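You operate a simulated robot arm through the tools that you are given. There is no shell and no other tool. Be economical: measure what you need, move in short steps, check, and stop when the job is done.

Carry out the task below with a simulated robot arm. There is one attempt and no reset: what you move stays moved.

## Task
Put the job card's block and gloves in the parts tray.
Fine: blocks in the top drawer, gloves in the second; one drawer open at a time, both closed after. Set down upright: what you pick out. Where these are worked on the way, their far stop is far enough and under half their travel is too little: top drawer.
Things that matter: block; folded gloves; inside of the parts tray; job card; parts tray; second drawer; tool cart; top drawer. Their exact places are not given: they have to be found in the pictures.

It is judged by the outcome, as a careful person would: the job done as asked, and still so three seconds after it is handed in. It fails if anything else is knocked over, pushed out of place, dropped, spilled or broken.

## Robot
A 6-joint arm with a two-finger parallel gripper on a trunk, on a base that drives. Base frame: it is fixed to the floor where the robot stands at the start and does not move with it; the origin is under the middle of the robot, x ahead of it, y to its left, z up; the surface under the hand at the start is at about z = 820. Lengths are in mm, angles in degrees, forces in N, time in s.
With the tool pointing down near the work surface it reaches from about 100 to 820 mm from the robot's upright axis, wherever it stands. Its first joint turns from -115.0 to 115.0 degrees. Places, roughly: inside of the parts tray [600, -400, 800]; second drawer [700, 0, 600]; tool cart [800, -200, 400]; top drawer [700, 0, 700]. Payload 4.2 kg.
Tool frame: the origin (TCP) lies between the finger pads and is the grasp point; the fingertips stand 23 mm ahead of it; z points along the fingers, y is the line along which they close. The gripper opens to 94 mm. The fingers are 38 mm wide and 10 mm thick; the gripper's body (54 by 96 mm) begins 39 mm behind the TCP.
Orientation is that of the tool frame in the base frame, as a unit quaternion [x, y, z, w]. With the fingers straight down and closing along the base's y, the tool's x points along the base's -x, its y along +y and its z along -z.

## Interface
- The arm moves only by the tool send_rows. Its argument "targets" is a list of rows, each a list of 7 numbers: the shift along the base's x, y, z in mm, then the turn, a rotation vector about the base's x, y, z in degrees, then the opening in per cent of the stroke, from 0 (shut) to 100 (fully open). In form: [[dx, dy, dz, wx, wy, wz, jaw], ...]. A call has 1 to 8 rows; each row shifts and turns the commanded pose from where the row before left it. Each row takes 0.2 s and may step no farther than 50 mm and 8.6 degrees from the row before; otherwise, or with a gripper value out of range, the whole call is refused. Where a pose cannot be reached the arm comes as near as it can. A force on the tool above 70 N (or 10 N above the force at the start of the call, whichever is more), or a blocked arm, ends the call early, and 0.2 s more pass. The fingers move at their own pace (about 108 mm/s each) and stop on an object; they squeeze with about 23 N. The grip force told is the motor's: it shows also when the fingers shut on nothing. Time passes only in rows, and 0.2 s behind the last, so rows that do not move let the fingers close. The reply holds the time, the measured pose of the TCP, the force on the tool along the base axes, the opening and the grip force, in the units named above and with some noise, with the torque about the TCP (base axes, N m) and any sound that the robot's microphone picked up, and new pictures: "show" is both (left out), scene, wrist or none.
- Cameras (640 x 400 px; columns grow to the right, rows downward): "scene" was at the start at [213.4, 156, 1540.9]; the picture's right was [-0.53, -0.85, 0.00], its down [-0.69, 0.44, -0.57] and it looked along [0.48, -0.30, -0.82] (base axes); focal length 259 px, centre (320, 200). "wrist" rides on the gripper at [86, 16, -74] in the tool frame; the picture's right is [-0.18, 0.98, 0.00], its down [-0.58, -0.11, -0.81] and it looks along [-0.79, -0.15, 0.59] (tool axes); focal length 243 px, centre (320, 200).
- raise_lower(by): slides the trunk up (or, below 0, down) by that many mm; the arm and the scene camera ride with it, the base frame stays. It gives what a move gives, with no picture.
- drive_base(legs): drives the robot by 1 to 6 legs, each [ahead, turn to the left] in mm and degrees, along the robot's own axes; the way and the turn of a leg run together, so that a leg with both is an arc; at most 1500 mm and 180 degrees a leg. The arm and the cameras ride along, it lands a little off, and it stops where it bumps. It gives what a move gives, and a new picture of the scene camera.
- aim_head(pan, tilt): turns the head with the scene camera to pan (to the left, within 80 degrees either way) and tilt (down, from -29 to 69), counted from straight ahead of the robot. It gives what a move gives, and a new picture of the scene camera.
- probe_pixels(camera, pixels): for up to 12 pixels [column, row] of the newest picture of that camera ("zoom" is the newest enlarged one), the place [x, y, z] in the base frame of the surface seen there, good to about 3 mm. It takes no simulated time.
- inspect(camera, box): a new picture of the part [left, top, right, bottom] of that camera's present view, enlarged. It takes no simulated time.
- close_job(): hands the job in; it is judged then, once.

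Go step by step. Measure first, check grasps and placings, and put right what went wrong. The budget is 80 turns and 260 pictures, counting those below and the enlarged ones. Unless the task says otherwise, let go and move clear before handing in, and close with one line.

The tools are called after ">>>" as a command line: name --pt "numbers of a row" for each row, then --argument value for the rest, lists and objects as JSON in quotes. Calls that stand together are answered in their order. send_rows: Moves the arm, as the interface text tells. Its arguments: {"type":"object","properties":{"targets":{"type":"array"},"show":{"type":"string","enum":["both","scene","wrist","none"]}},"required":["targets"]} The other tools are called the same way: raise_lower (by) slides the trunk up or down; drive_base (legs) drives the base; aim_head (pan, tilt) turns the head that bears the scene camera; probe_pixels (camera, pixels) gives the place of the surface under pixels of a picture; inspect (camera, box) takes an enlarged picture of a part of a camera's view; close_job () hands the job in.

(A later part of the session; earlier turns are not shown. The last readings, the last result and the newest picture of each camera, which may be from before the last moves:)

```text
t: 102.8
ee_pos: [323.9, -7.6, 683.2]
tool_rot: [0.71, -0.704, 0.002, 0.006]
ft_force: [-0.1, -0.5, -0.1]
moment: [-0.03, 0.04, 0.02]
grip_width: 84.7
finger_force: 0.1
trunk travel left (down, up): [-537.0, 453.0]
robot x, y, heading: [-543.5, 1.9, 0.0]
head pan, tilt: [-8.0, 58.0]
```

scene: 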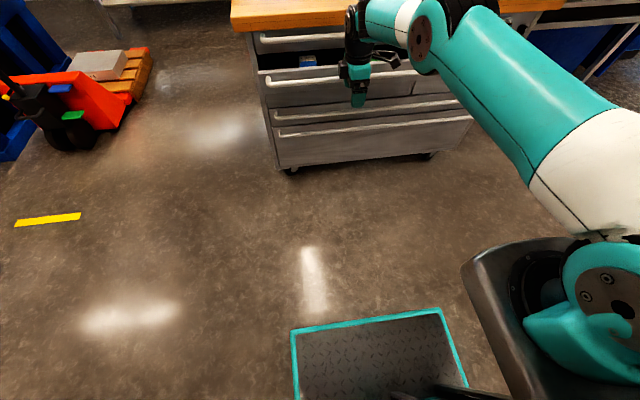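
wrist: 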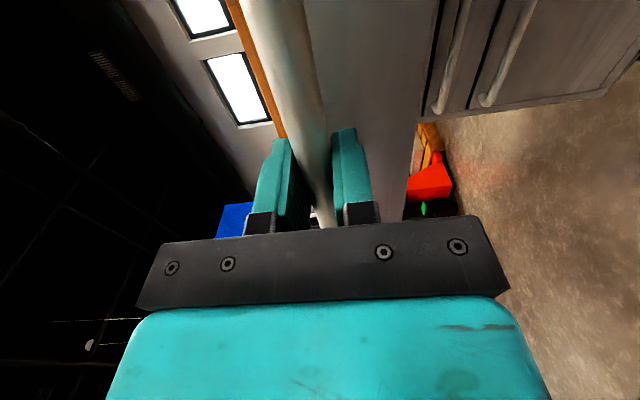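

The trunk raise was refused (over 400), so the hand pushed the drawer part-way shut. I'll back off, rise, and check the cart and drawer.

>>> drive_base --legs '[[-80, 0]]'

>>> raise_lower --by 200

>>> aim_head --pan -8 --tilt 52

>>> inspect --camera "wrist" --box '[0, 0, 640, 400]'

```text
t: 103.9
ee_pos: [244.9, -6.3, 683.6]
tool_rot: [0.71, -0.704, 0.002, 0.006]
ft_force: [0.0, 0.1, 0.2]
moment: [-0.01, 0.01, 0.02]
grip_width: 84.4
finger_force: 0.0
trunk travel left (down, up): [-537.0, 453.0]
robot x, y, heading: [-624.8, 3.8, -0.3]
head pan, tilt: [-8.0, 58.0]
```

scene: 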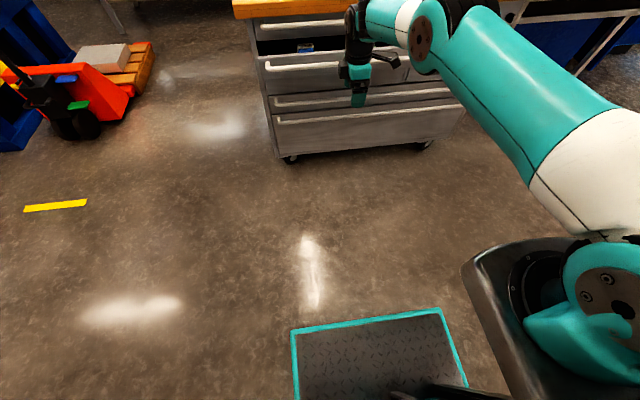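

```text
t: 106.1
ee_pos: [245.0, -5.2, 883.7]
tool_rot: [0.71, -0.704, 0.002, 0.005]
ft_force: [-0.3, -0.1, 0.0]
moment: [0.01, 0.01, 0.05]
grip_width: 84.6
finger_force: 0.1
trunk travel left (down, up): [-737.0, 253.0]
robot x, y, heading: [-626.1, 1.7, -0.2]
head pan, tilt: [-8.0, 58.0]
```

```text
t: 106.8
ee_pos: [244.3, -5.7, 883.6]
tool_rot: [0.71, -0.704, 0.002, 0.006]
ft_force: [-0.9, -0.2, -0.2]
moment: [0.04, 0.0, -0.01]
grip_width: 84.6
finger_force: 0.1
trunk travel left (down, up): [-737.0, 253.0]
robot x, y, heading: [-621.3, 4.4, -0.0]
head pan, tilt: [-8.0, 52.0]
```

scene: 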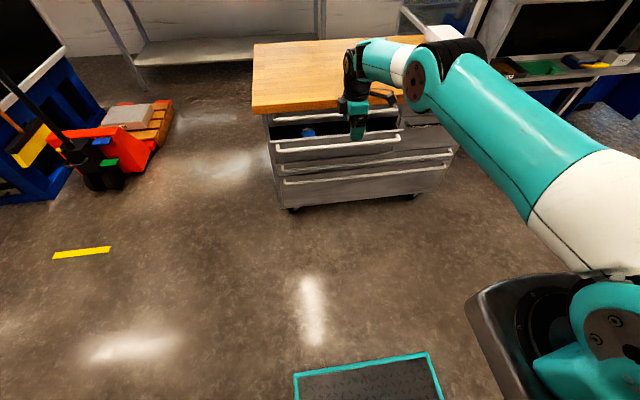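

```text
1.00 times, centred on (320, 200) of wrist (not enlarged: the box is as wide or as high as the picture)
```

zoom: 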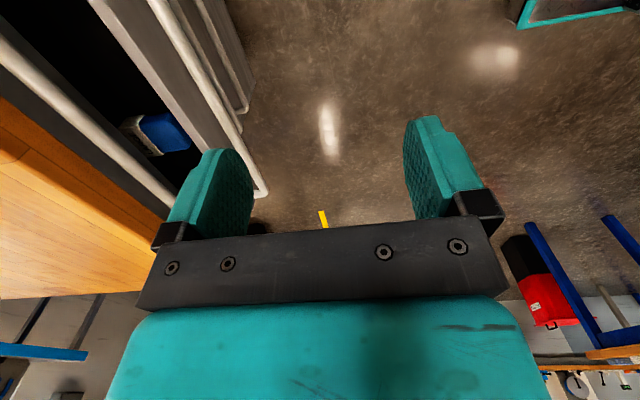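

>>> probe_pixels --camera "wrist" --pixels '[[182, 40], [205, 80], [222, 110], [165, 10], [160, 130], [195, 60], [140, 50], [60, 85]]'

>>> probe_pixels --camera "scene" --pixels '[[253, 112], [300, 105], [253, 100], [320, 120], [300, 148], [300, 165], [309, 131], [290, 190]]'

```text
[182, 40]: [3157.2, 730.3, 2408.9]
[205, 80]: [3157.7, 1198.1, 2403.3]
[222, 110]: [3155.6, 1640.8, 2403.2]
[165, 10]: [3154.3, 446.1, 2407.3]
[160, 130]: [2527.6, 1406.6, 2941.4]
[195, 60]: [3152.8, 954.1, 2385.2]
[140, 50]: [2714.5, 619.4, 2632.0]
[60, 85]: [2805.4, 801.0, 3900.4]
```

```text
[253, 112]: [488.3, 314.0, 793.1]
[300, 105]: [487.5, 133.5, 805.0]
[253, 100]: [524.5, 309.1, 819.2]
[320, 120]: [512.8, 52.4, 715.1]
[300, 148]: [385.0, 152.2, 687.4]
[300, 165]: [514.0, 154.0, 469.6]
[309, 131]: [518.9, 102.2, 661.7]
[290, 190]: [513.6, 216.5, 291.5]
```

The cart hasn't moved (front face still x≈513); only the drawer slid. I'll measure the second bar on the newest view.

>>> probe_pixels --camera "zoom" --pixels '[[182, 40], [205, 80], [222, 110], [165, 10], [160, 130], [140, 80], [130, 30], [145, 125]]'

>>> probe_pixels --camera "scene" --pixels '[[340, 144], [380, 140], [280, 150], [309, 138], [330, 139]]'

```text
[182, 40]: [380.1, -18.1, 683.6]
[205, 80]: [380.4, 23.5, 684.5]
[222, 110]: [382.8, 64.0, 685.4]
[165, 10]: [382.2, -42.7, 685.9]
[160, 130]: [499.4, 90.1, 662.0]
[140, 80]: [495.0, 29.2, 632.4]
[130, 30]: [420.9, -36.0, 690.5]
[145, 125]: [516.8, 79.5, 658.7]
```

```text
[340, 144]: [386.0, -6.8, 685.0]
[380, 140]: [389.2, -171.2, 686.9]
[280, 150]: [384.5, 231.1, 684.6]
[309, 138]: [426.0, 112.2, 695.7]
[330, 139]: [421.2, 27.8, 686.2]
```

The bar centre is (386, z 680) and the panel is at x 420. I'll take the bar from above with narrow jaws and pull the drawer open again.

>>> send_rows --pt "0 0 0 0 0 0 27" --pt "0 0 0 0 0 0 27" --show "none"

>>> drive_base --legs '[[141, 0]]'

>>> raise_lower --by -135

>>> inspect --camera "wrist" --box '[0, 0, 640, 400]'

```text
t: 107.3
ee_pos: [244.8, -5.4, 883.0]
tool_rot: [0.71, -0.704, 0.002, 0.005]
ft_force: [0.7, -0.4, -0.4]
moment: [-0.01, -0.03, -0.03]
grip_width: 25.2
finger_force: 0.0
trunk travel left (down, up): [-737.0, 253.0]
robot x, y, heading: [-622.1, 7.2, -0.1]
head pan, tilt: [-8.0, 52.0]
```

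```text
t: 108.7
ee_pos: [384.3, -5.5, 882.7]
tool_rot: [0.71, -0.704, 0.002, 0.006]
ft_force: [0.1, 0.1, 0.3]
moment: [-0.02, -0.02, 0.03]
grip_width: 25.4
finger_force: 0.0
trunk travel left (down, up): [-737.0, 253.0]
robot x, y, heading: [-484.6, -2.1, -0.1]
head pan, tilt: [-8.0, 52.0]
```

scene: 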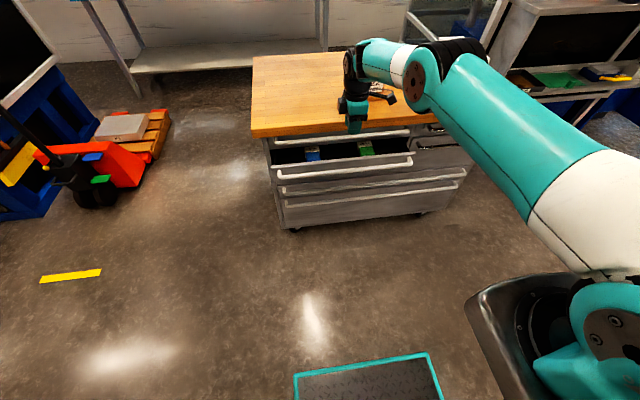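

```text
t: 110.3
ee_pos: [384.0, -6.7, 748.2]
tool_rot: [0.71, -0.704, 0.003, 0.006]
ft_force: [-0.2, -0.5, -0.3]
moment: [0.0, -0.01, -0.03]
grip_width: 25.5
finger_force: 0.1
trunk travel left (down, up): [-602.0, 388.0]
robot x, y, heading: [-483.2, -0.5, -0.1]
head pan, tilt: [-8.0, 52.0]
```

```text
1.00 times, centred on (320, 200) of wrist (not enlarged: the box is as wide or as high as the picture)
```

zoom: 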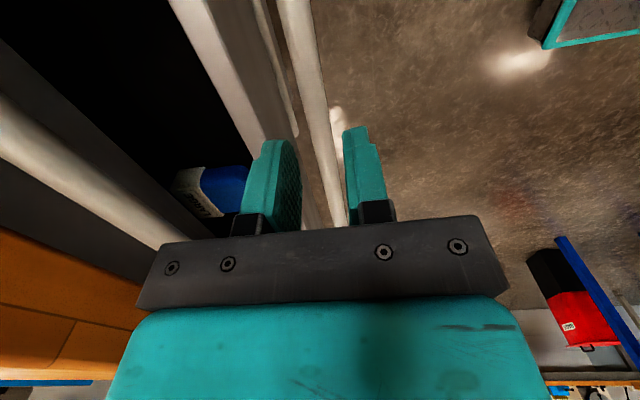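

>>> probe_pixels --camera "zoom" --pixels '[[295, 40], [310, 100], [320, 130], [285, 20], [318, 60], [200, 30]]'

>>> raise_lower --by -30

```text
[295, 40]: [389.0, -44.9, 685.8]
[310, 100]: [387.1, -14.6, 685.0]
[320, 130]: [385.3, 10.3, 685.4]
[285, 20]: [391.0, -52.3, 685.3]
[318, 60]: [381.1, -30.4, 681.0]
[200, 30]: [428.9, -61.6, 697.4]
```

```text
t: 111.1
ee_pos: [384.1, -5.9, 717.7]
tool_rot: [0.71, -0.704, 0.002, 0.005]
ft_force: [0.0, 0.3, 0.2]
moment: [-0.03, 0.02, -0.01]
grip_width: 25.2
finger_force: 0.0
trunk travel left (down, up): [-572.0, 418.0]
robot x, y, heading: [-483.1, 3.4, -0.0]
head pan, tilt: [-8.0, 52.0]
```

Bar centre is x≈386.5. I'll lower over it, grip, then pull 270 mm.

>>> send_rows --pt "2 0 -13 0 0 0 27" --pt "0 0 -13 0 0 0 27" --pt "0 0 0 0 0 0 0" --pt "0 0 0 0 0 0 0" --show "none"

>>> drive_base --legs '[[-265, 0]]'

```text
t: 112.1
ee_pos: [385.7, -7.0, 693.2]
tool_rot: [0.709, -0.705, 0.003, 0.006]
ft_force: [1.0, 3.5, 4.8]
moment: [0.17, -0.01, -1.46]
grip_width: 15.9
finger_force: 45.1
trunk travel left (down, up): [-572.0, 418.0]
robot x, y, heading: [-482.6, 1.8, -0.0]
head pan, tilt: [-8.0, 52.0]
```

```text
t: 114.0
ee_pos: [119.5, -6.0, 691.8]
tool_rot: [0.708, -0.706, 0.004, 0.004]
ft_force: [30.0, -36.1, 1.3]
moment: [0.0, -0.57, -0.81]
grip_width: 15.6
finger_force: 44.7
trunk travel left (down, up): [-572.0, 418.0]
robot x, y, heading: [-749.7, 0.1, -0.1]
head pan, tilt: [-8.0, 52.0]
```

scene: 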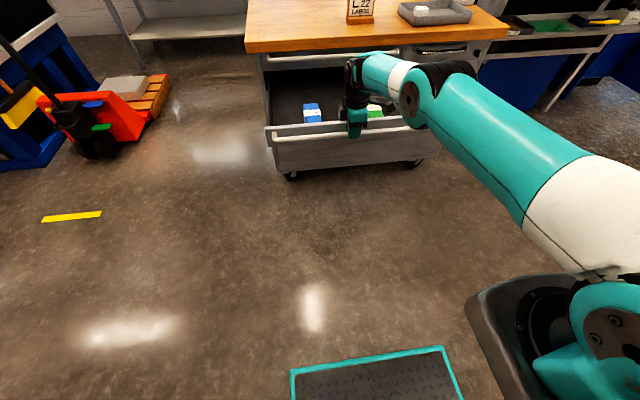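

The drawer is out again. I'll release straight up and look into it.

>>> send_rows --pt "0 0 0 0 0 0 27" --pt "0 0 0 0 0 0 27" --show "none"

>>> raise_lower --by 250

>>> drive_base --legs '[[200, 0]]'

>>> aim_head --pan -3 --tilt 58

>>> inspect --camera "wrist" --box '[0, 0, 640, 400]'

```text
t: 114.6
ee_pos: [118.6, -6.7, 692.5]
tool_rot: [0.709, -0.705, 0.005, 0.004]
ft_force: [-0.8, -0.2, 0.2]
moment: [0.0, 0.02, 0.02]
grip_width: 25.4
finger_force: 0.0
trunk travel left (down, up): [-572.0, 418.0]
robot x, y, heading: [-751.2, 3.3, 0.2]
head pan, tilt: [-8.0, 52.0]
```

```text
t: 117.1
ee_pos: [119.0, -5.0, 943.0]
tool_rot: [0.709, -0.705, 0.005, 0.005]
ft_force: [-0.4, -0.9, -0.3]
moment: [0.0, 0.01, 0.01]
grip_width: 25.3
finger_force: 0.0
trunk travel left (down, up): [-822.0, 168.0]
robot x, y, heading: [-750.2, 4.9, -0.1]
head pan, tilt: [-8.0, 52.0]
```

```text
t: 118.7
ee_pos: [319.9, -4.8, 943.5]
tool_rot: [0.709, -0.706, 0.005, 0.004]
ft_force: [0.4, -0.7, 0.0]
moment: [0.05, 0.01, -0.01]
grip_width: 25.5
finger_force: 0.0
trunk travel left (down, up): [-822.0, 168.0]
robot x, y, heading: [-552.8, 0.7, 0.2]
head pan, tilt: [-8.0, 52.0]
```

scene: 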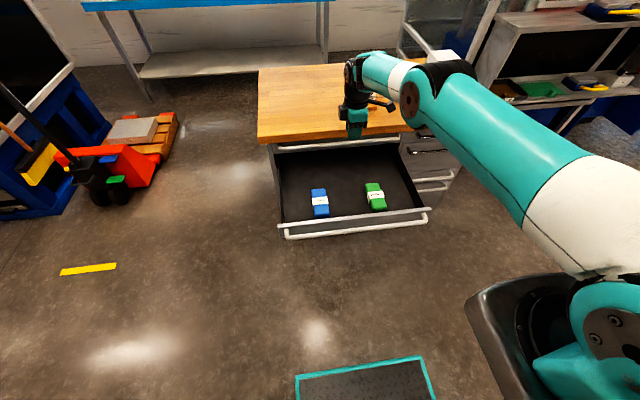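

```text
t: 119.4
ee_pos: [320.8, -5.6, 944.1]
tool_rot: [0.709, -0.706, 0.005, 0.004]
ft_force: [0.4, -0.7, -0.4]
moment: [-0.01, 0.0, 0.0]
grip_width: 25.6
finger_force: 0.1
trunk travel left (down, up): [-822.0, 168.0]
robot x, y, heading: [-551.5, 0.5, 0.6]
head pan, tilt: [-3.0, 58.0]
```

scene: 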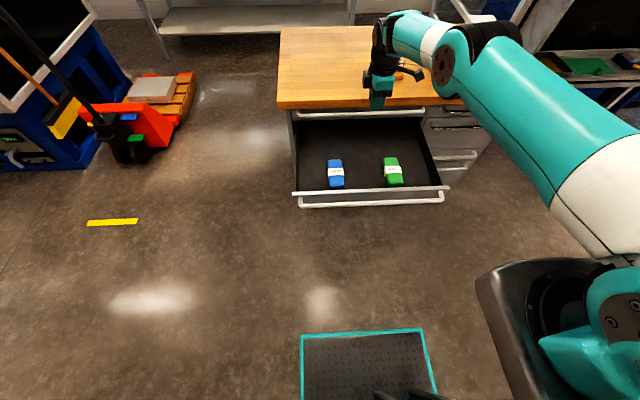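

```text
1.00 times, centred on (320, 200) of wrist (not enlarged: the box is as wide or as high as the picture)
```

zoom: 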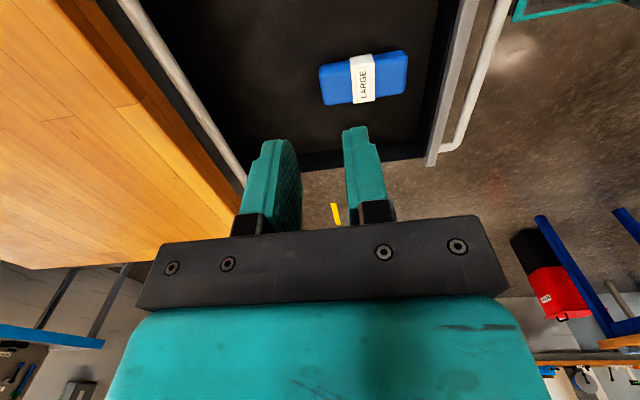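

The blue gloves read "LARGE" in the wrist view at (362,78). I'll confirm the green label and measure the blue pair.

>>> probe_pixels --camera "zoom" --pixels '[[320, 72], [324, 102], [408, 90], [404, 52], [362, 80], [340, 85], [395, 75], [300, 90], [430, 155]]'

>>> inspect --camera "scene" --box '[310, 145, 422, 200]'

```text
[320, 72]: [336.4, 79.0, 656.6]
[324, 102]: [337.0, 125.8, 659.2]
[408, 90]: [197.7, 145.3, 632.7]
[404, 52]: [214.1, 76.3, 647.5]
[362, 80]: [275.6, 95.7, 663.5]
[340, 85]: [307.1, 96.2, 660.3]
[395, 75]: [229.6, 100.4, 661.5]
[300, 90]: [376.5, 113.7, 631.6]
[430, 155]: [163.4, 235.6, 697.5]
```

```text
5.71 times, centred on (366, 172) of scene
```

zoom: 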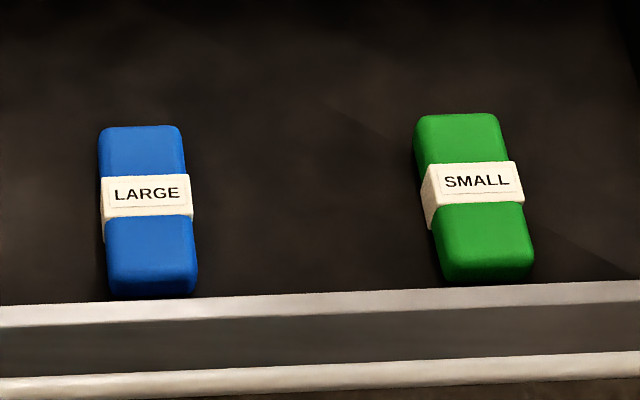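

Blue is LARGE and green is SMALL. The blue pair lies along x: about 127 × 52 mm, centre (275,101), top z 661, floor 632. I'll turn the hand to close along y and go over it.

>>> send_rows --pt "-5 13 0 0 0 -8.3 80" --pt "-6 13 0 0 0 -8.3 80" --pt "-6 13 0 0 0 -8.3 80" --pt "-6 13 0 0 0 -8.3 80" --pt "-6 13 0 0 0 -8.3 80" --pt "-6 13 0 0 0 -8.3 80" --pt "-5 13 0 0 0 -8.3 80" --pt "-5 14 0 0 0 -8.3 80" --show "none"

>>> send_rows --pt "0 0 0 0 0 -8.3 80" --pt "0 0 0 0 0 -8.3 80" --pt "0 0 0 0 0 -7 80" --show "none"

>>> raise_lower --by -150

>>> inspect --camera "wrist" --box '[0, 0, 640, 400]'

>>> inspect --camera "scene" --box '[280, 100, 440, 200]'

```text
t: 121.2
ee_pos: [275.0, 101.9, 942.7]
tool_rot: [-0.205, 0.979, -0.002, -0.005]
ft_force: [-0.3, -0.5, -0.1]
moment: [0.01, 0.01, 0.03]
grip_width: 74.9
finger_force: 0.1
trunk travel left (down, up): [-822.0, 168.0]
robot x, y, heading: [-548.7, 6.4, 0.3]
head pan, tilt: [-3.0, 58.0]
```

```text
t: 122.0
ee_pos: [276.7, 100.9, 943.9]
tool_rot: [-0.001, 1.0, -0.001, -0.006]
ft_force: [0.3, 0.7, 0.0]
moment: [-0.01, -0.01, -0.01]
grip_width: 75.6
finger_force: 0.0
trunk travel left (down, up): [-822.0, 168.0]
robot x, y, heading: [-549.8, 0.5, 0.2]
head pan, tilt: [-3.0, 58.0]
```

```text
t: 123.8
ee_pos: [276.3, 100.0, 792.9]
tool_rot: [-0.002, 1.0, 0.0, -0.005]
ft_force: [-0.7, -0.3, -0.5]
moment: [0.01, 0.0, 0.02]
grip_width: 75.3
finger_force: 0.0
trunk travel left (down, up): [-672.0, 318.0]
robot x, y, heading: [-549.2, 1.6, 0.3]
head pan, tilt: [-3.0, 58.0]
```

```text
1.00 times, centred on (320, 200) of wrist (not enlarged: the box is as wide or as high as the picture)
```

zoom: 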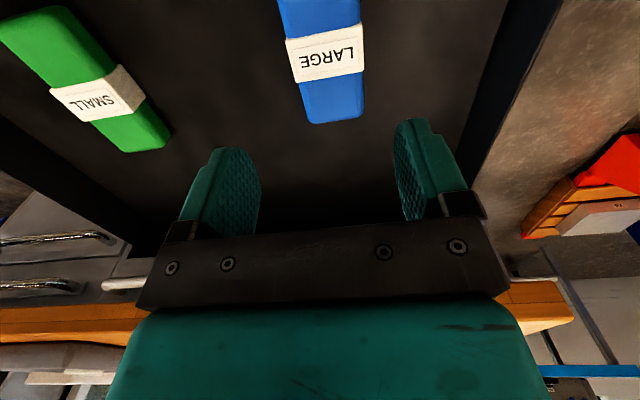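

```text
4.00 times, centred on (360, 150) of scene
```

zoom: 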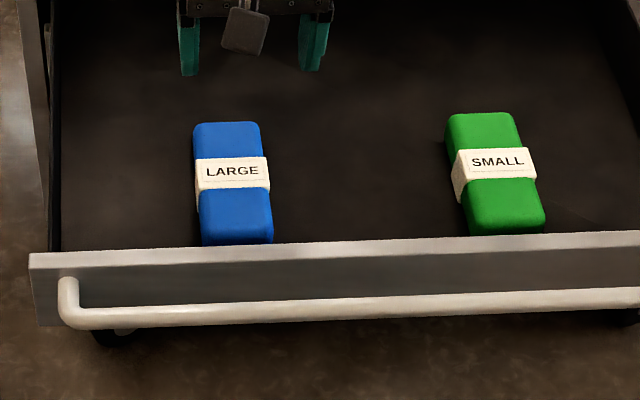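

>>> probe_pixels --camera "zoom" --pixels '[[200, 128], [253, 127], [265, 205], [207, 210], [198, 165], [265, 160], [232, 172], [240, 235], [228, 126], [300, 225]]'

```text
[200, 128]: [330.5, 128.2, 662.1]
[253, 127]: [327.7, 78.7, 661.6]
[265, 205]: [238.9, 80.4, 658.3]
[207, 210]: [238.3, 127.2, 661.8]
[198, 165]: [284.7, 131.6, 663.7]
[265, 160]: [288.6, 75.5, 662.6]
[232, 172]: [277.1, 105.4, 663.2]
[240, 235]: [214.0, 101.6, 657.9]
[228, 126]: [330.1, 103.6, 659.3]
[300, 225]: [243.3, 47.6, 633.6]
```

Centre is (273,103.5), aligned with x. I'll descend to z≈659 and close.

>>> send_rows --pt "-3 3 -40 0 0 0 80" --pt "0 0 -45 0 0 0 80" --pt "0 0 -40 0 0 0 80" --pt "0 0 -9 0 0 0 80" --pt "0 0 0 0 0 0 0" --pt "0 0 0 0 0 0 0"

```text
t: 125.2
ee_pos: [262.3, 99.1, 662.3]
tool_rot: [-0.002, 1.0, -0.001, -0.006]
ft_force: [-0.6, 0.0, -0.1]
moment: [-0.01, 0.01, 0.03]
grip_width: 57.3
finger_force: 23.2
out of reach, approached as far as the arm can: row 3, 4
trunk travel left (down, up): [-672.0, 318.0]
robot x, y, heading: [-554.1, -0.8, 0.1]
head pan, tilt: [-3.0, 58.0]
```

scene: 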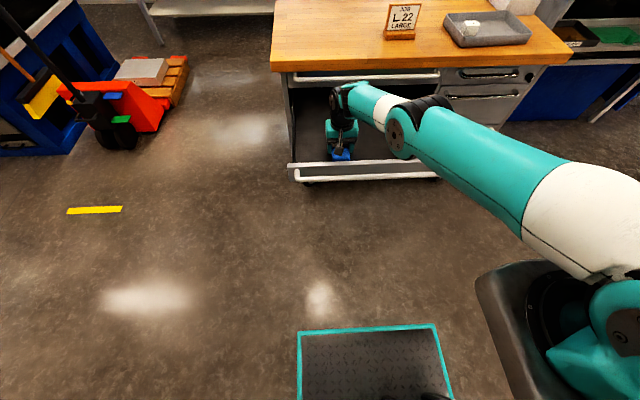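
wrist: 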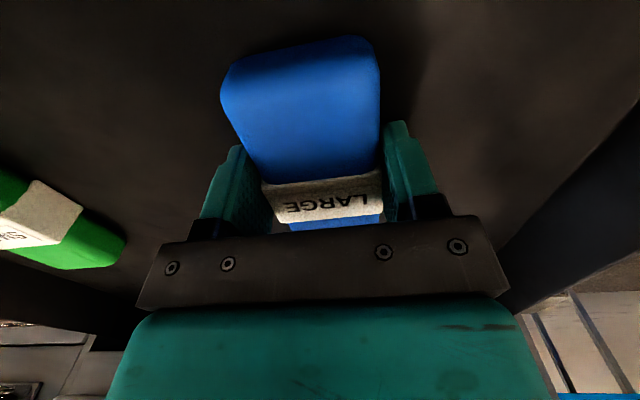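

Gripped (57 mm on the band). I'll lift with the trunk and check that it hangs level.

>>> raise_lower --by 318

>>> send_rows --pt "0 0 0 0 0 0 0"

```text
t: 128.3
ee_pos: [263.6, 100.1, 978.2]
tool_rot: [-0.002, 1.0, -0.001, -0.006]
ft_force: [-0.5, -0.5, -1.0]
moment: [-0.01, 0.01, -0.03]
grip_width: 57.4
finger_force: 22.9
trunk travel left (down, up): [-990.0, 0.0]
robot x, y, heading: [-552.2, 3.2, 0.1]
head pan, tilt: [-3.0, 58.0]
```

```text
t: 128.7
ee_pos: [262.5, 100.3, 979.1]
tool_rot: [-0.002, 1.0, -0.001, -0.006]
ft_force: [1.0, 0.7, -1.0]
moment: [-0.01, 0.01, -0.01]
grip_width: 57.6
finger_force: 22.7
trunk travel left (down, up): [-990.0, 0.0]
robot x, y, heading: [-546.7, 7.6, 0.3]
head pan, tilt: [-3.0, 58.0]
```

scene: 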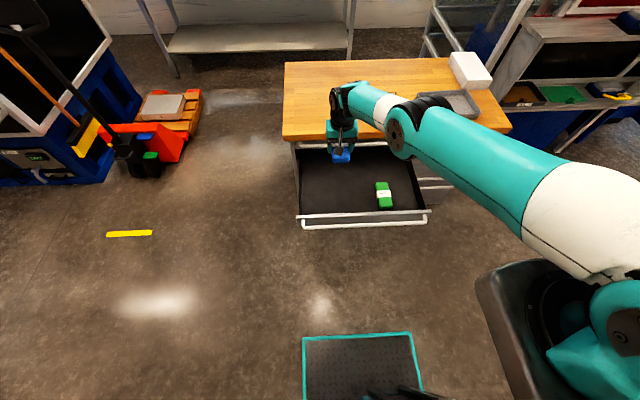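
wrist: 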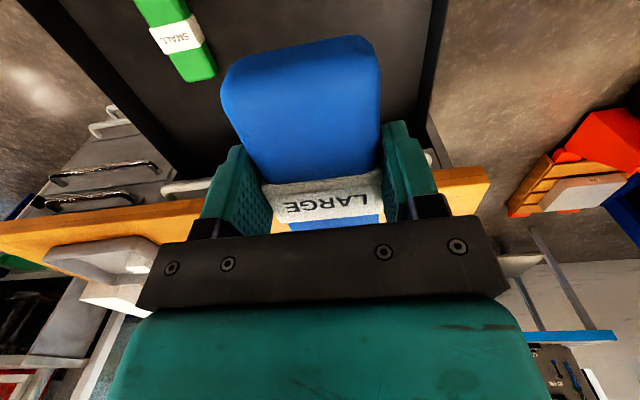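

The gloves hang level. I'll retract the arm and swing it right over clear space before driving up to the tray.

>>> send_rows --pt "-25 -42 0 0 0 0 0" --pt "-25 -42 0 0 0 0 0" --pt "-25 -42 0 0 0 0 0" --pt "-25 -42 0 0 0 0 0" --pt "-25 -42 0 0 0 0 0" --pt "0 -45 0 0 0 0 0" --pt "0 -45 0 0 0 0 0" --pt "0 -45 0 0 0 0 0" --show "none"

>>> send_rows --pt "0 -45 0 0 0 0 0" --pt "0 -45 0 0 0 0 0" --pt "0 -45 0 0 0 0 0" --pt "0 -45 0 0 0 0 0" --show "scene"

```text
t: 130.5
ee_pos: [138.0, -244.7, 980.0]
tool_rot: [-0.003, 1.0, -0.001, -0.006]
ft_force: [0.0, 0.2, -0.1]
moment: [-0.02, 0.01, -0.01]
grip_width: 57.1
finger_force: 23.3
trunk travel left (down, up): [-990.0, 0.0]
robot x, y, heading: [-552.5, 2.7, 0.1]
head pan, tilt: [-3.0, 58.0]
```

```text
t: 131.5
ee_pos: [136.4, -425.6, 980.7]
tool_rot: [-0.003, 1.0, 0.0, -0.005]
ft_force: [-0.3, 0.1, -0.2]
moment: [0.01, 0.01, -0.02]
grip_width: 57.6
finger_force: 23.5
trunk travel left (down, up): [-990.0, 0.0]
robot x, y, heading: [-551.0, 4.1, 0.3]
head pan, tilt: [-3.0, 58.0]
```

scene: 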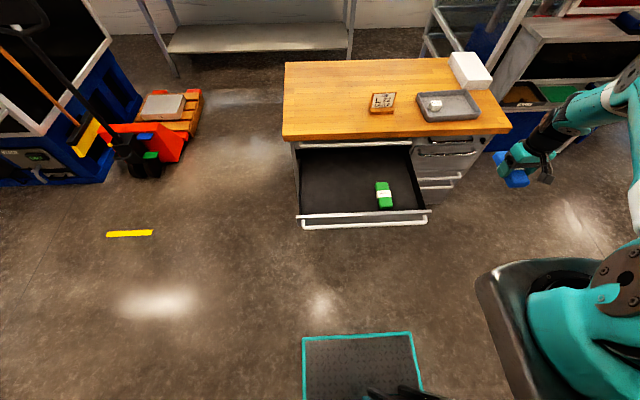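

The arm is clear on the right. I'll drive ahead about 440 mm; the mast keeps around 90 mm from the open drawer handle and the gloves pass above everything.

>>> drive_base --legs '[[435, 0]]'

>>> aim_head --pan -35 --tilt 55

```text
t: 134.2
ee_pos: [573.3, -426.6, 981.6]
tool_rot: [-0.001, 1.0, -0.001, -0.006]
ft_force: [-0.1, -0.1, -0.6]
moment: [0.0, 0.02, 0.0]
grip_width: 57.4
finger_force: 23.3
trunk travel left (down, up): [-990.0, 0.0]
robot x, y, heading: [-112.9, 1.6, -0.3]
head pan, tilt: [-3.0, 58.0]
```

scene: 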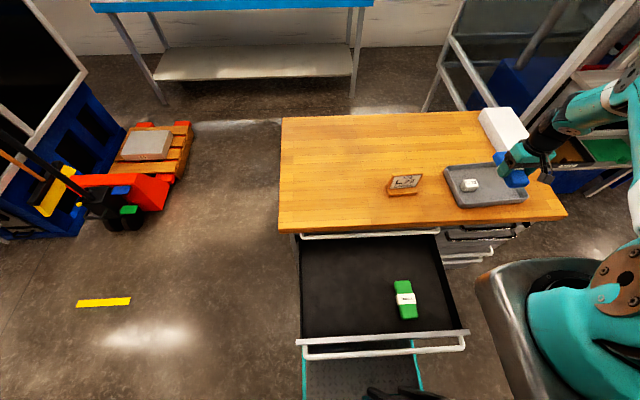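

```text
t: 135.1
ee_pos: [571.8, -427.0, 980.8]
tool_rot: [-0.001, 1.0, -0.001, -0.006]
ft_force: [-0.6, -0.1, -1.2]
moment: [-0.01, -0.01, -0.01]
grip_width: 57.2
finger_force: 23.7
trunk travel left (down, up): [-990.0, 0.0]
robot x, y, heading: [-114.7, 3.5, -0.2]
head pan, tilt: [-35.0, 55.0]
```

scene: 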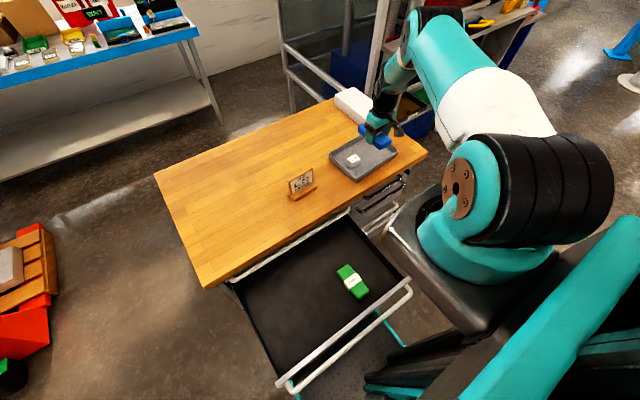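

>>> inspect --camera "scene" --box '[320, 115, 408, 185]'

```text
5.71 times, centred on (364, 150) of scene
```

zoom: 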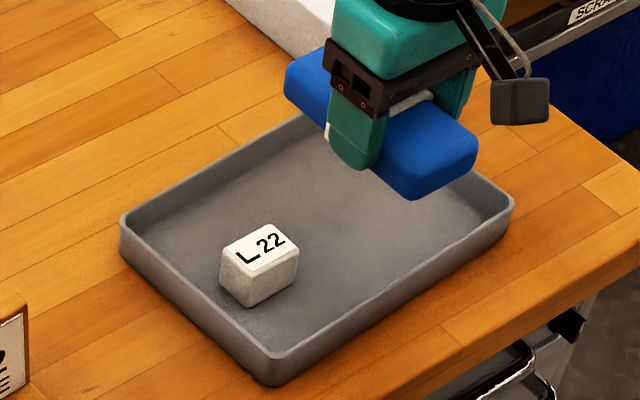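

>>> probe_pixels --camera "zoom" --pixels '[[140, 228], [276, 352], [508, 212], [300, 118], [282, 335], [480, 205], [160, 220], [230, 255], [285, 232], [297, 260], [247, 300], [400, 260]]'

```text
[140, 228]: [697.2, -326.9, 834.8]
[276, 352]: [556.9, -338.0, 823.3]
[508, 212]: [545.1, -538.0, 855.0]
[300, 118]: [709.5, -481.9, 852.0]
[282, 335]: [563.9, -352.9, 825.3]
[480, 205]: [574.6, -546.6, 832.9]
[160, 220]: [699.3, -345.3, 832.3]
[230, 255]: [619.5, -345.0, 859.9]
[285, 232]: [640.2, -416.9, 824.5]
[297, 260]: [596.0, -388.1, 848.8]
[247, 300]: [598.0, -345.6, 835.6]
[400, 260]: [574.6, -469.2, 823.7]
```

The tray interior at y≈−460 runs x 552–702 and the block ends at y −390. I'll move to TCP (617,−462) and descend most of the way.

>>> send_rows --pt "15 -12 0 0 0 0 0" --pt "15 -12 0 0 0 0 0" --pt "15 -11 0 0 0 0 0" --pt "0 0 -40 0 0 0 0" --pt "0 0 -40 0 0 0 0"

>>> inspect --camera "scene" --box '[320, 115, 408, 185]'

```text
t: 136.3
ee_pos: [594.1, -444.5, 915.7]
tool_rot: [0.0, 1.0, -0.002, -0.005]
ft_force: [1.8, -0.4, 1.1]
moment: [0.01, 0.01, 0.01]
grip_width: 57.3
finger_force: 22.8
out of reach, approached as far as the arm can: row 4, 5
trunk travel left (down, up): [-990.0, 0.0]
robot x, y, heading: [-110.4, 3.2, -0.0]
head pan, tilt: [-35.0, 55.0]
```

scene: 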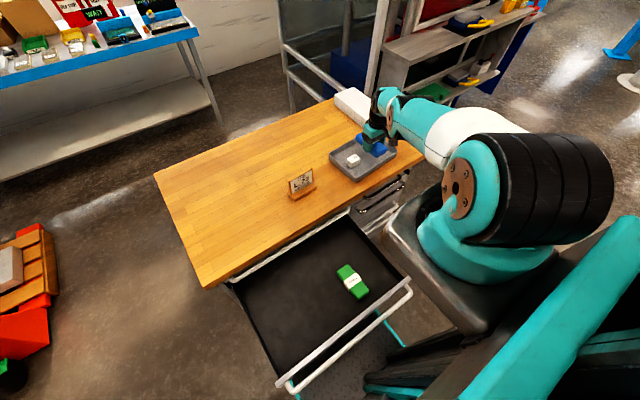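
wrist: 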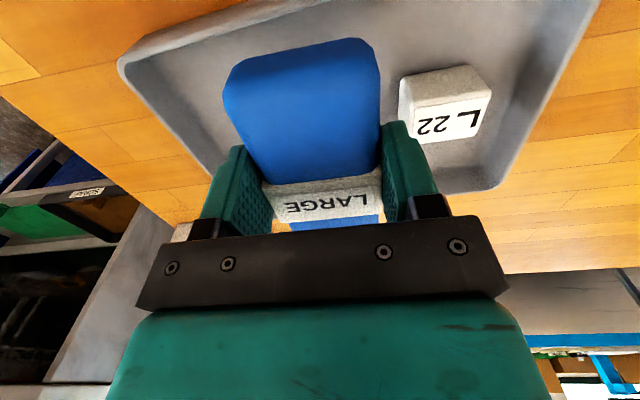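

```text
5.71 times, centred on (364, 150) of scene
```

zoom: 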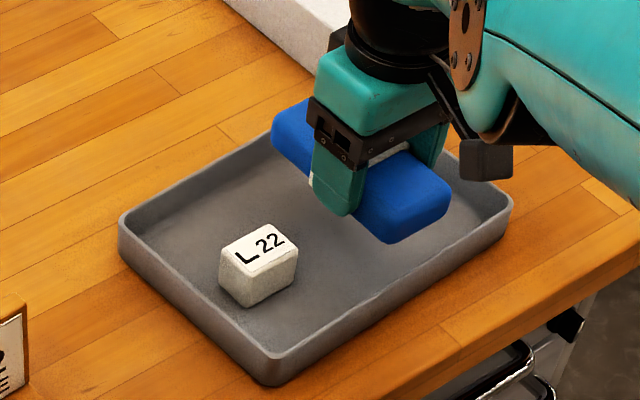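

It ran out of reach going down with the arm. It did reach (617,−462) higher up, so I'll go back up there and lower with the trunk instead.

>>> send_rows --pt "0 0 35 0 0 0 0" --pt "0 0 35 0 0 0 0" --pt "12 -9 0 0 0 0 0" --pt "12 -9 0 0 0 0 0" --show "none"

>>> raise_lower --by -100

>>> inspect --camera "scene" --box '[300, 50, 428, 150]'

>>> inspect --camera "wrist" --box '[0, 0, 640, 400]'

```text
t: 137.3
ee_pos: [616.5, -462.8, 987.9]
tool_rot: [-0.001, 1.0, -0.002, -0.006]
ft_force: [-0.3, 0.6, -0.3]
moment: [0.0, 0.01, -0.01]
grip_width: 57.2
finger_force: 22.5
trunk travel left (down, up): [-990.0, 0.0]
robot x, y, heading: [-113.7, 0.6, -0.0]
head pan, tilt: [-35.0, 55.0]
```

```text
t: 138.7
ee_pos: [618.5, -463.2, 886.1]
tool_rot: [0.001, 1.0, 0.0, -0.006]
ft_force: [-0.2, -1.1, -0.2]
moment: [-0.01, 0.0, 0.03]
grip_width: 57.2
finger_force: 22.6
trunk travel left (down, up): [-890.0, 100.0]
robot x, y, heading: [-110.9, 3.6, -0.0]
head pan, tilt: [-35.0, 55.0]
```

```text
4.00 times, centred on (364, 100) of scene
```

zoom: 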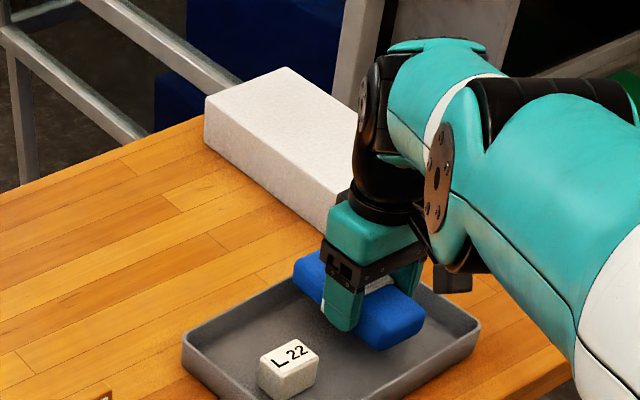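

```text
1.00 times, centred on (320, 200) of wrist (not enlarged: the box is as wide or as high as the picture)
```

zoom: 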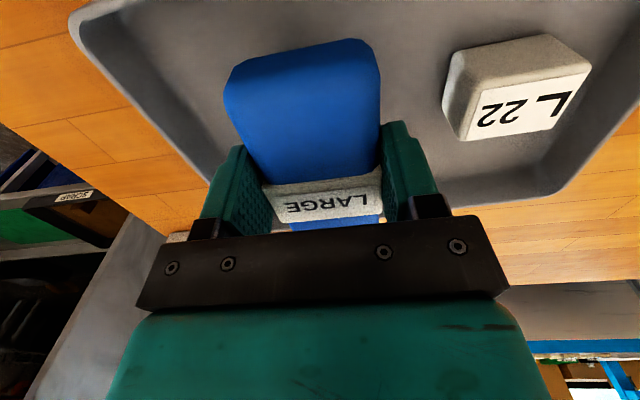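

The gloves are lined up within the tray's inner walls. I'll lower the last 30 mm in steps, watching the force.

>>> raise_lower --by -27

>>> raise_lower --by -3

>>> inspect --camera "wrist" --box '[0, 0, 640, 400]'

```text
t: 139.4
ee_pos: [618.4, -462.8, 859.6]
tool_rot: [0.0, 1.0, -0.001, -0.006]
ft_force: [0.3, 0.6, -0.6]
moment: [0.01, 0.02, 0.01]
grip_width: 57.4
finger_force: 22.7
trunk travel left (down, up): [-863.0, 127.0]
robot x, y, heading: [-116.5, 4.3, 0.1]
head pan, tilt: [-35.0, 55.0]
```

```text
t: 139.9
ee_pos: [616.7, -462.2, 855.4]
tool_rot: [0.0, 1.0, -0.001, -0.006]
ft_force: [0.5, -1.3, -1.1]
moment: [-0.04, -0.03, 0.03]
grip_width: 57.4
finger_force: 22.4
trunk travel left (down, up): [-860.0, 130.0]
robot x, y, heading: [-112.2, 1.6, 0.1]
head pan, tilt: [-35.0, 55.0]
```

```text
1.00 times, centred on (320, 200) of wrist (not enlarged: the box is as wide or as high as the picture)
```

zoom: 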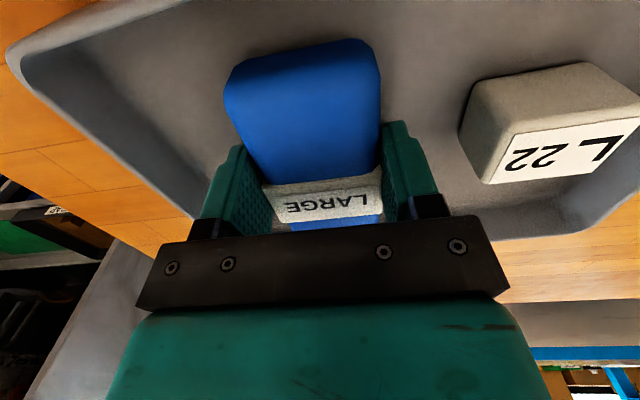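

There's no contact yet, so I'll lower a couple of millimetres more.

>>> raise_lower --by -2

>>> raise_lower --by -1.5

```text
t: 140.4
ee_pos: [617.9, -463.5, 854.2]
tool_rot: [0.0, 1.0, 0.0, -0.005]
ft_force: [0.1, -0.3, -0.8]
moment: [0.02, -0.03, 0.01]
grip_width: 57.4
finger_force: 22.7
trunk travel left (down, up): [-858.0, 132.0]
robot x, y, heading: [-117.9, -0.8, 0.0]
head pan, tilt: [-35.0, 55.0]
```

```text
t: 140.9
ee_pos: [617.7, -463.1, 853.6]
tool_rot: [0.0, 1.0, -0.001, -0.005]
ft_force: [-1.4, 0.2, 5.5]
moment: [0.17, -0.01, 0.03]
grip_width: 57.5
finger_force: 23.0
trunk travel left (down, up): [-856.0, 134.0]
robot x, y, heading: [-113.8, 1.4, 0.0]
head pan, tilt: [-35.0, 55.0]
```

Contact (5.5 N). I'll open to 78 % and rise straight up.

>>> send_rows --pt "0 0 0 0 0 0 78" --pt "0 0 0 0 0 0 78" --show "none"

>>> raise_lower --by 134

>>> inspect --camera "wrist" --box '[0, 0, 640, 400]'

>>> inspect --camera "scene" --box '[320, 115, 408, 185]'

```text
t: 141.6
ee_pos: [618.3, -463.1, 853.4]
tool_rot: [0.0, 1.0, 0.0, -0.007]
ft_force: [-0.3, -0.2, -0.3]
moment: [0.03, 0.03, 0.0]
grip_width: 73.5
finger_force: 0.0
trunk travel left (down, up): [-856.0, 134.0]
robot x, y, heading: [-115.8, 0.9, 0.1]
head pan, tilt: [-35.0, 55.0]
```

```text
t: 143.2
ee_pos: [617.1, -463.5, 986.6]
tool_rot: [0.0, 1.0, -0.001, -0.006]
ft_force: [-0.3, 0.4, -0.6]
moment: [0.01, -0.01, 0.0]
grip_width: 73.1
finger_force: 0.1
trunk travel left (down, up): [-990.0, 0.0]
robot x, y, heading: [-113.2, 4.6, 0.0]
head pan, tilt: [-35.0, 55.0]
```

```text
1.00 times, centred on (320, 200) of wrist (not enlarged: the box is as wide or as high as the picture)
```

zoom: 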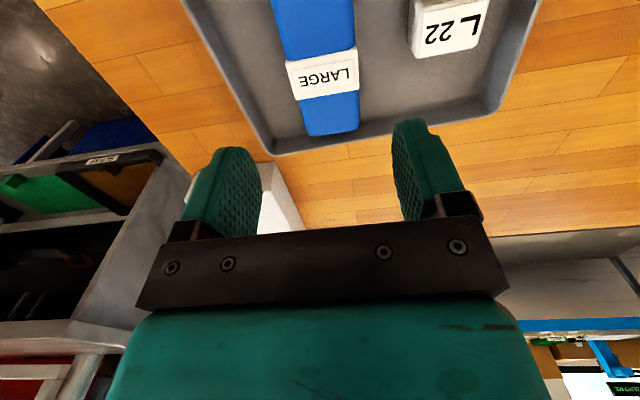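

```text
5.71 times, centred on (364, 150) of scene
```

zoom: 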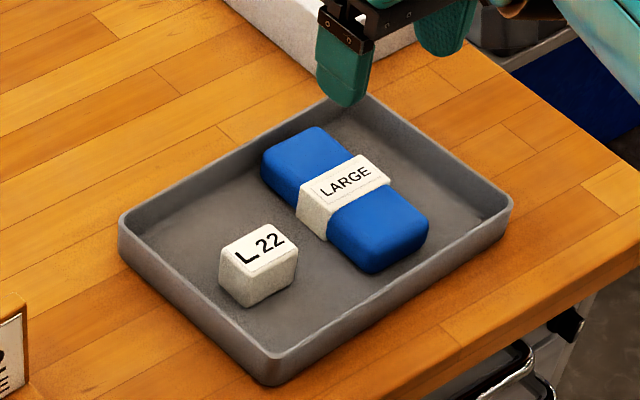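

Both items sit upright in the tray. Now I'll back off, recentre the arm, and restore the level hand pose to shut the second drawer.

>>> drive_base --legs '[[-760, 0]]'

>>> send_rows --pt "0 45 15 0 0 8.3 60" --pt "0 45 15 0 0 8.3 60" --pt "0 45 15 0 0 8.3 60" --pt "0 45 15 0 0 8.3 60" --pt "0 45 15 0 0 8.3 60" --pt "0 45 15 0 0 8.3 60" --pt "0 45 15 0 0 8.3 60" --pt "0 45 15 0 0 8.3 60" --show "none"

>>> send_rows --pt "20 45 10 0 0 8.3 30" --pt "20 45 10 0 0 8.3 30" --pt "30 8 6 0 0 7 30" --pt "30 0 0 0 0 0 30" --show "none"

```text
t: 147.3
ee_pos: [-147.4, -465.6, 986.4]
tool_rot: [0.002, 1.0, -0.001, -0.006]
ft_force: [0.3, -0.2, -0.1]
moment: [0.0, 0.02, 0.02]
grip_width: 73.4
finger_force: 0.1
trunk travel left (down, up): [-990.0, 0.0]
robot x, y, heading: [-875.9, 2.7, -0.4]
head pan, tilt: [-35.0, 55.0]
```

scene: 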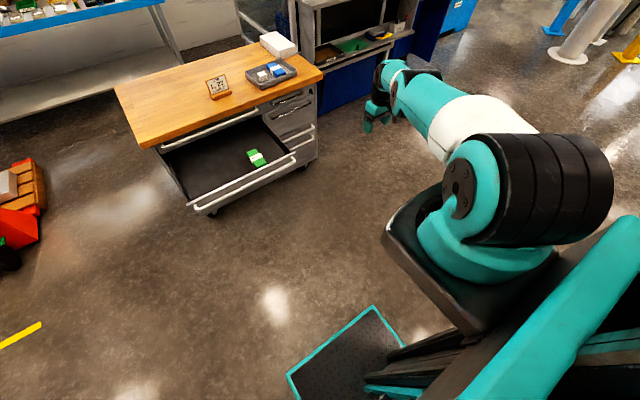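

```text
t: 149.1
ee_pos: [-147.7, -104.5, 1106.4]
tool_rot: [-0.546, 0.838, -0.004, -0.005]
ft_force: [0.0, -0.9, -0.6]
moment: [0.03, -0.01, -0.01]
grip_width: 56.6
finger_force: 0.0
trunk travel left (down, up): [-990.0, 0.0]
robot x, y, heading: [-876.8, 6.8, -0.4]
head pan, tilt: [-35.0, 55.0]
```

```text
refused: row 1 steps farther than a row can; nothing moved
```

One row was over-long. I'll resend it smaller and then pitch.

>>> send_rows --pt "29 33 10 0 0 8 30" --pt "29 33 10 0 0 8 30" --pt "30 33 9 0 0 7.8 30" --pt "30 0 0 0 0 0 30" --pt "0 0 0 0 -8.2 0 30" --pt "0 0 0 0 -8.2 0 30" --pt "0 0 0 0 -8.2 0 30" --pt "0 0 0 0 -8.2 0 30" --show "none"

>>> send_rows --pt "0 0 0 0 -8.2 0 27" --pt "0 0 0 0 -8.2 0 27" --pt "0 0 0 0 -8.2 0 27" --pt "0 0 0 0 -8.2 0 27" --pt "0 0 0 0 -8.2 0 27" --pt "0 0 0 0 -8.2 0 27" --pt "0 0 0 0 -8 0 27" --show "none"

```text
t: 150.9
ee_pos: [-29.7, -5.7, 1135.2]
tool_rot: [-0.676, 0.68, -0.205, 0.197]
ft_force: [0.9, 0.6, 0.1]
moment: [0.0, 0.0, -0.02]
grip_width: 28.3
finger_force: 0.1
trunk travel left (down, up): [-990.0, 0.0]
robot x, y, heading: [-876.1, 6.1, -0.4]
head pan, tilt: [-35.0, 55.0]
```

```text
t: 152.5
ee_pos: [-30.9, -7.1, 1136.3]
tool_rot: [-0.496, 0.503, -0.502, 0.499]
ft_force: [0.3, -0.7, 0.1]
moment: [0.02, 0.02, 0.02]
grip_width: 25.6
finger_force: 0.0
trunk travel left (down, up): [-990.0, 0.0]
robot x, y, heading: [-878.8, 2.9, -0.4]
head pan, tilt: [-35.0, 55.0]
```

The hand is level. I'll lower 457 mm in two steps to the second bar and check.

>>> raise_lower --by -300

>>> raise_lower --by -156

>>> drive_base --legs '[[60, 0]]'

>>> inspect --camera "wrist" --box '[0, 0, 640, 400]'

>>> probe_pixels --camera "zoom" --pixels '[[325, 95], [330, 120], [318, 60], [320, 80], [335, 150], [310, 60], [330, 90], [305, 30]]'

```text
t: 155.5
ee_pos: [-29.9, -5.3, 835.9]
tool_rot: [-0.496, 0.503, -0.503, 0.498]
ft_force: [-1.0, 0.3, 0.3]
moment: [0.03, -0.03, -0.02]
grip_width: 25.4
finger_force: 0.0
trunk travel left (down, up): [-690.0, 300.0]
robot x, y, heading: [-878.2, 5.2, -0.4]
head pan, tilt: [-35.0, 55.0]
```

```text
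t: 157.3
ee_pos: [-29.9, -6.3, 680.0]
tool_rot: [0.497, -0.503, 0.503, -0.497]
ft_force: [0.5, 0.2, 0.4]
moment: [0.0, 0.0, 0.03]
grip_width: 25.5
finger_force: 0.1
trunk travel left (down, up): [-534.0, 456.0]
robot x, y, heading: [-879.6, 5.1, -0.3]
head pan, tilt: [-35.0, 55.0]
```

```text
t: 158.2
ee_pos: [30.3, -6.9, 680.2]
tool_rot: [-0.496, 0.503, -0.503, 0.498]
ft_force: [0.6, 0.7, 0.3]
moment: [0.04, -0.02, 0.01]
grip_width: 25.1
finger_force: 0.1
trunk travel left (down, up): [-534.0, 456.0]
robot x, y, heading: [-819.7, 2.9, -0.4]
head pan, tilt: [-35.0, 55.0]
```

scene: 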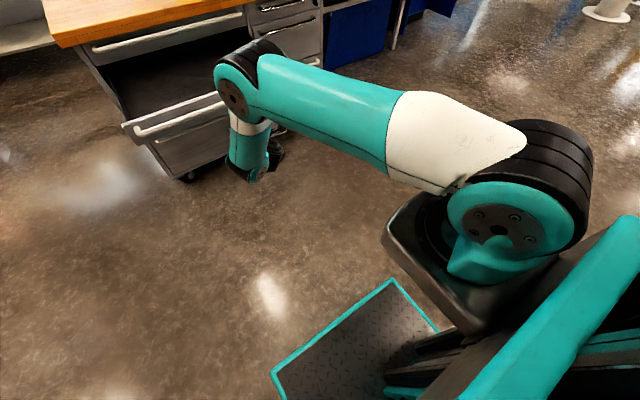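

```text
1.00 times, centred on (320, 200) of wrist (not enlarged: the box is as wide or as high as the picture)
```

zoom: 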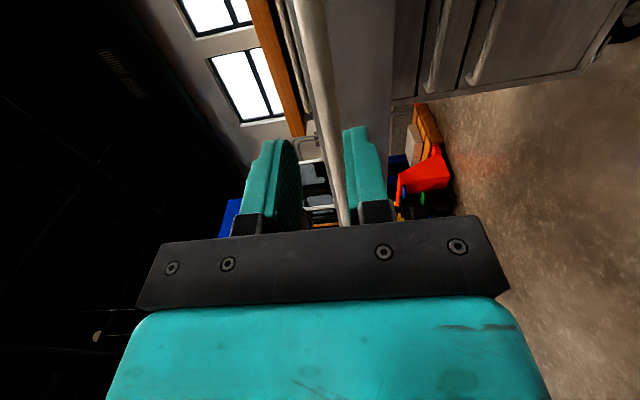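

```text
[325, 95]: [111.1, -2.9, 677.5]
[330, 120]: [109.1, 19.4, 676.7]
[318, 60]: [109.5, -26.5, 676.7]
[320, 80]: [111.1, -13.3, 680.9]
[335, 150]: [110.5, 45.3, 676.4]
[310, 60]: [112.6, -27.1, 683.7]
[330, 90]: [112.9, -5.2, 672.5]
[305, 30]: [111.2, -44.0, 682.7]
```

The bar is centred at x≈118, z≈678. I'll advance, grip and push home.

>>> drive_base --legs '[[68, 0]]'

>>> send_rows --pt "9 0 -1 0 0 0 27" --pt "9 0 0 0 0 0 27" --pt "0 0 0 0 0 0 0" --pt "0 0 0 0 0 0 0" --show "none"

>>> drive_base --legs '[[343, 0]]'

>>> send_rows --pt "8 0 0 0 0 0 0" --pt "8 0 0 0 0 0 0" --pt "8 0 0 0 0 0 0" --show "wrist"

```text
t: 159.2
ee_pos: [97.1, -6.9, 680.6]
tool_rot: [-0.495, 0.504, -0.503, 0.497]
ft_force: [0.7, 0.1, 1.2]
moment: [-0.01, 0.02, -0.02]
grip_width: 25.5
finger_force: 0.1
trunk travel left (down, up): [-534.0, 456.0]
robot x, y, heading: [-749.6, 3.5, -0.3]
head pan, tilt: [-35.0, 55.0]
```

scene: 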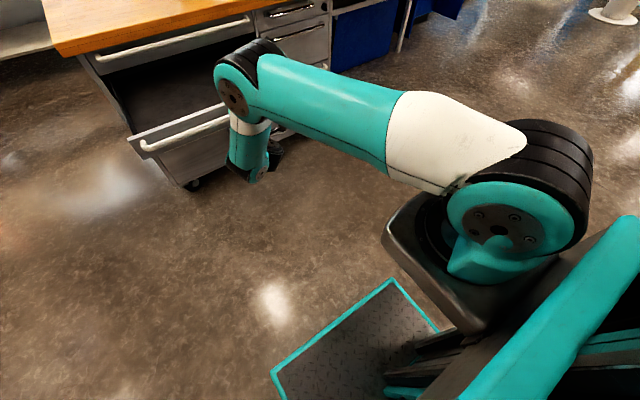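

```text
t: 160.2
ee_pos: [115.2, -8.0, 677.7]
tool_rot: [-0.497, 0.504, -0.503, 0.497]
ft_force: [-0.6, -2.5, -3.1]
moment: [-0.4, 0.03, 0.3]
grip_width: 16.1
finger_force: 44.9
trunk travel left (down, up): [-534.0, 456.0]
robot x, y, heading: [-750.8, 5.1, -0.3]
head pan, tilt: [-35.0, 55.0]
```

```text
t: 162.5
ee_pos: [459.1, -11.6, 677.2]
tool_rot: [0.496, -0.502, 0.503, -0.499]
ft_force: [2.8, 42.7, -13.1]
moment: [-0.9, 0.08, 0.18]
grip_width: 15.9
finger_force: 44.9
trunk travel left (down, up): [-534.0, 456.0]
robot x, y, heading: [-404.5, -1.3, -0.4]
head pan, tilt: [-35.0, 55.0]
```

scene: 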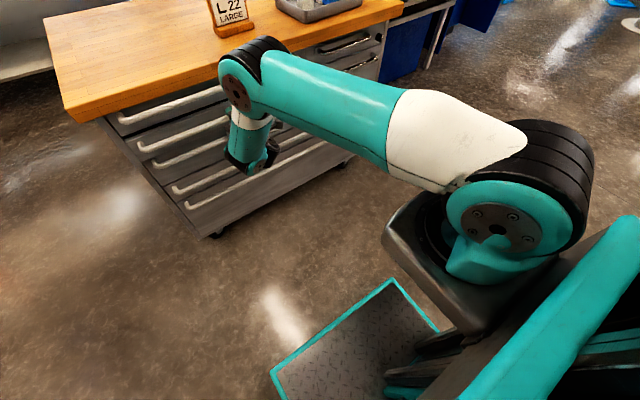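

```text
t: 163.3
ee_pos: [481.5, -11.5, 677.8]
tool_rot: [-0.497, 0.503, -0.502, 0.498]
ft_force: [-42.0, 3.5, 0.9]
moment: [-0.67, -0.03, 0.02]
grip_width: 15.9
finger_force: 44.6
trunk travel left (down, up): [-534.0, 456.0]
robot x, y, heading: [-401.5, 2.3, -0.4]
head pan, tilt: [-35.0, 55.0]
```

wrist: 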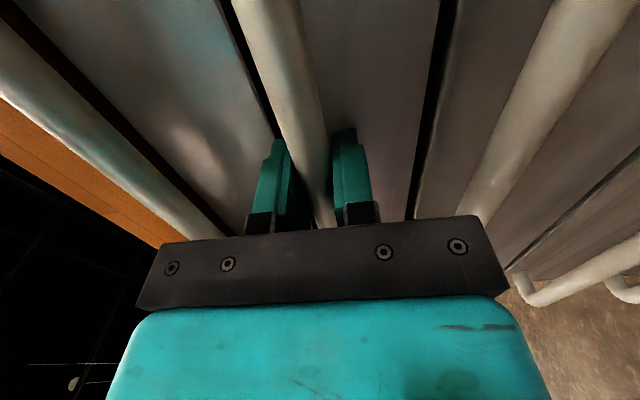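

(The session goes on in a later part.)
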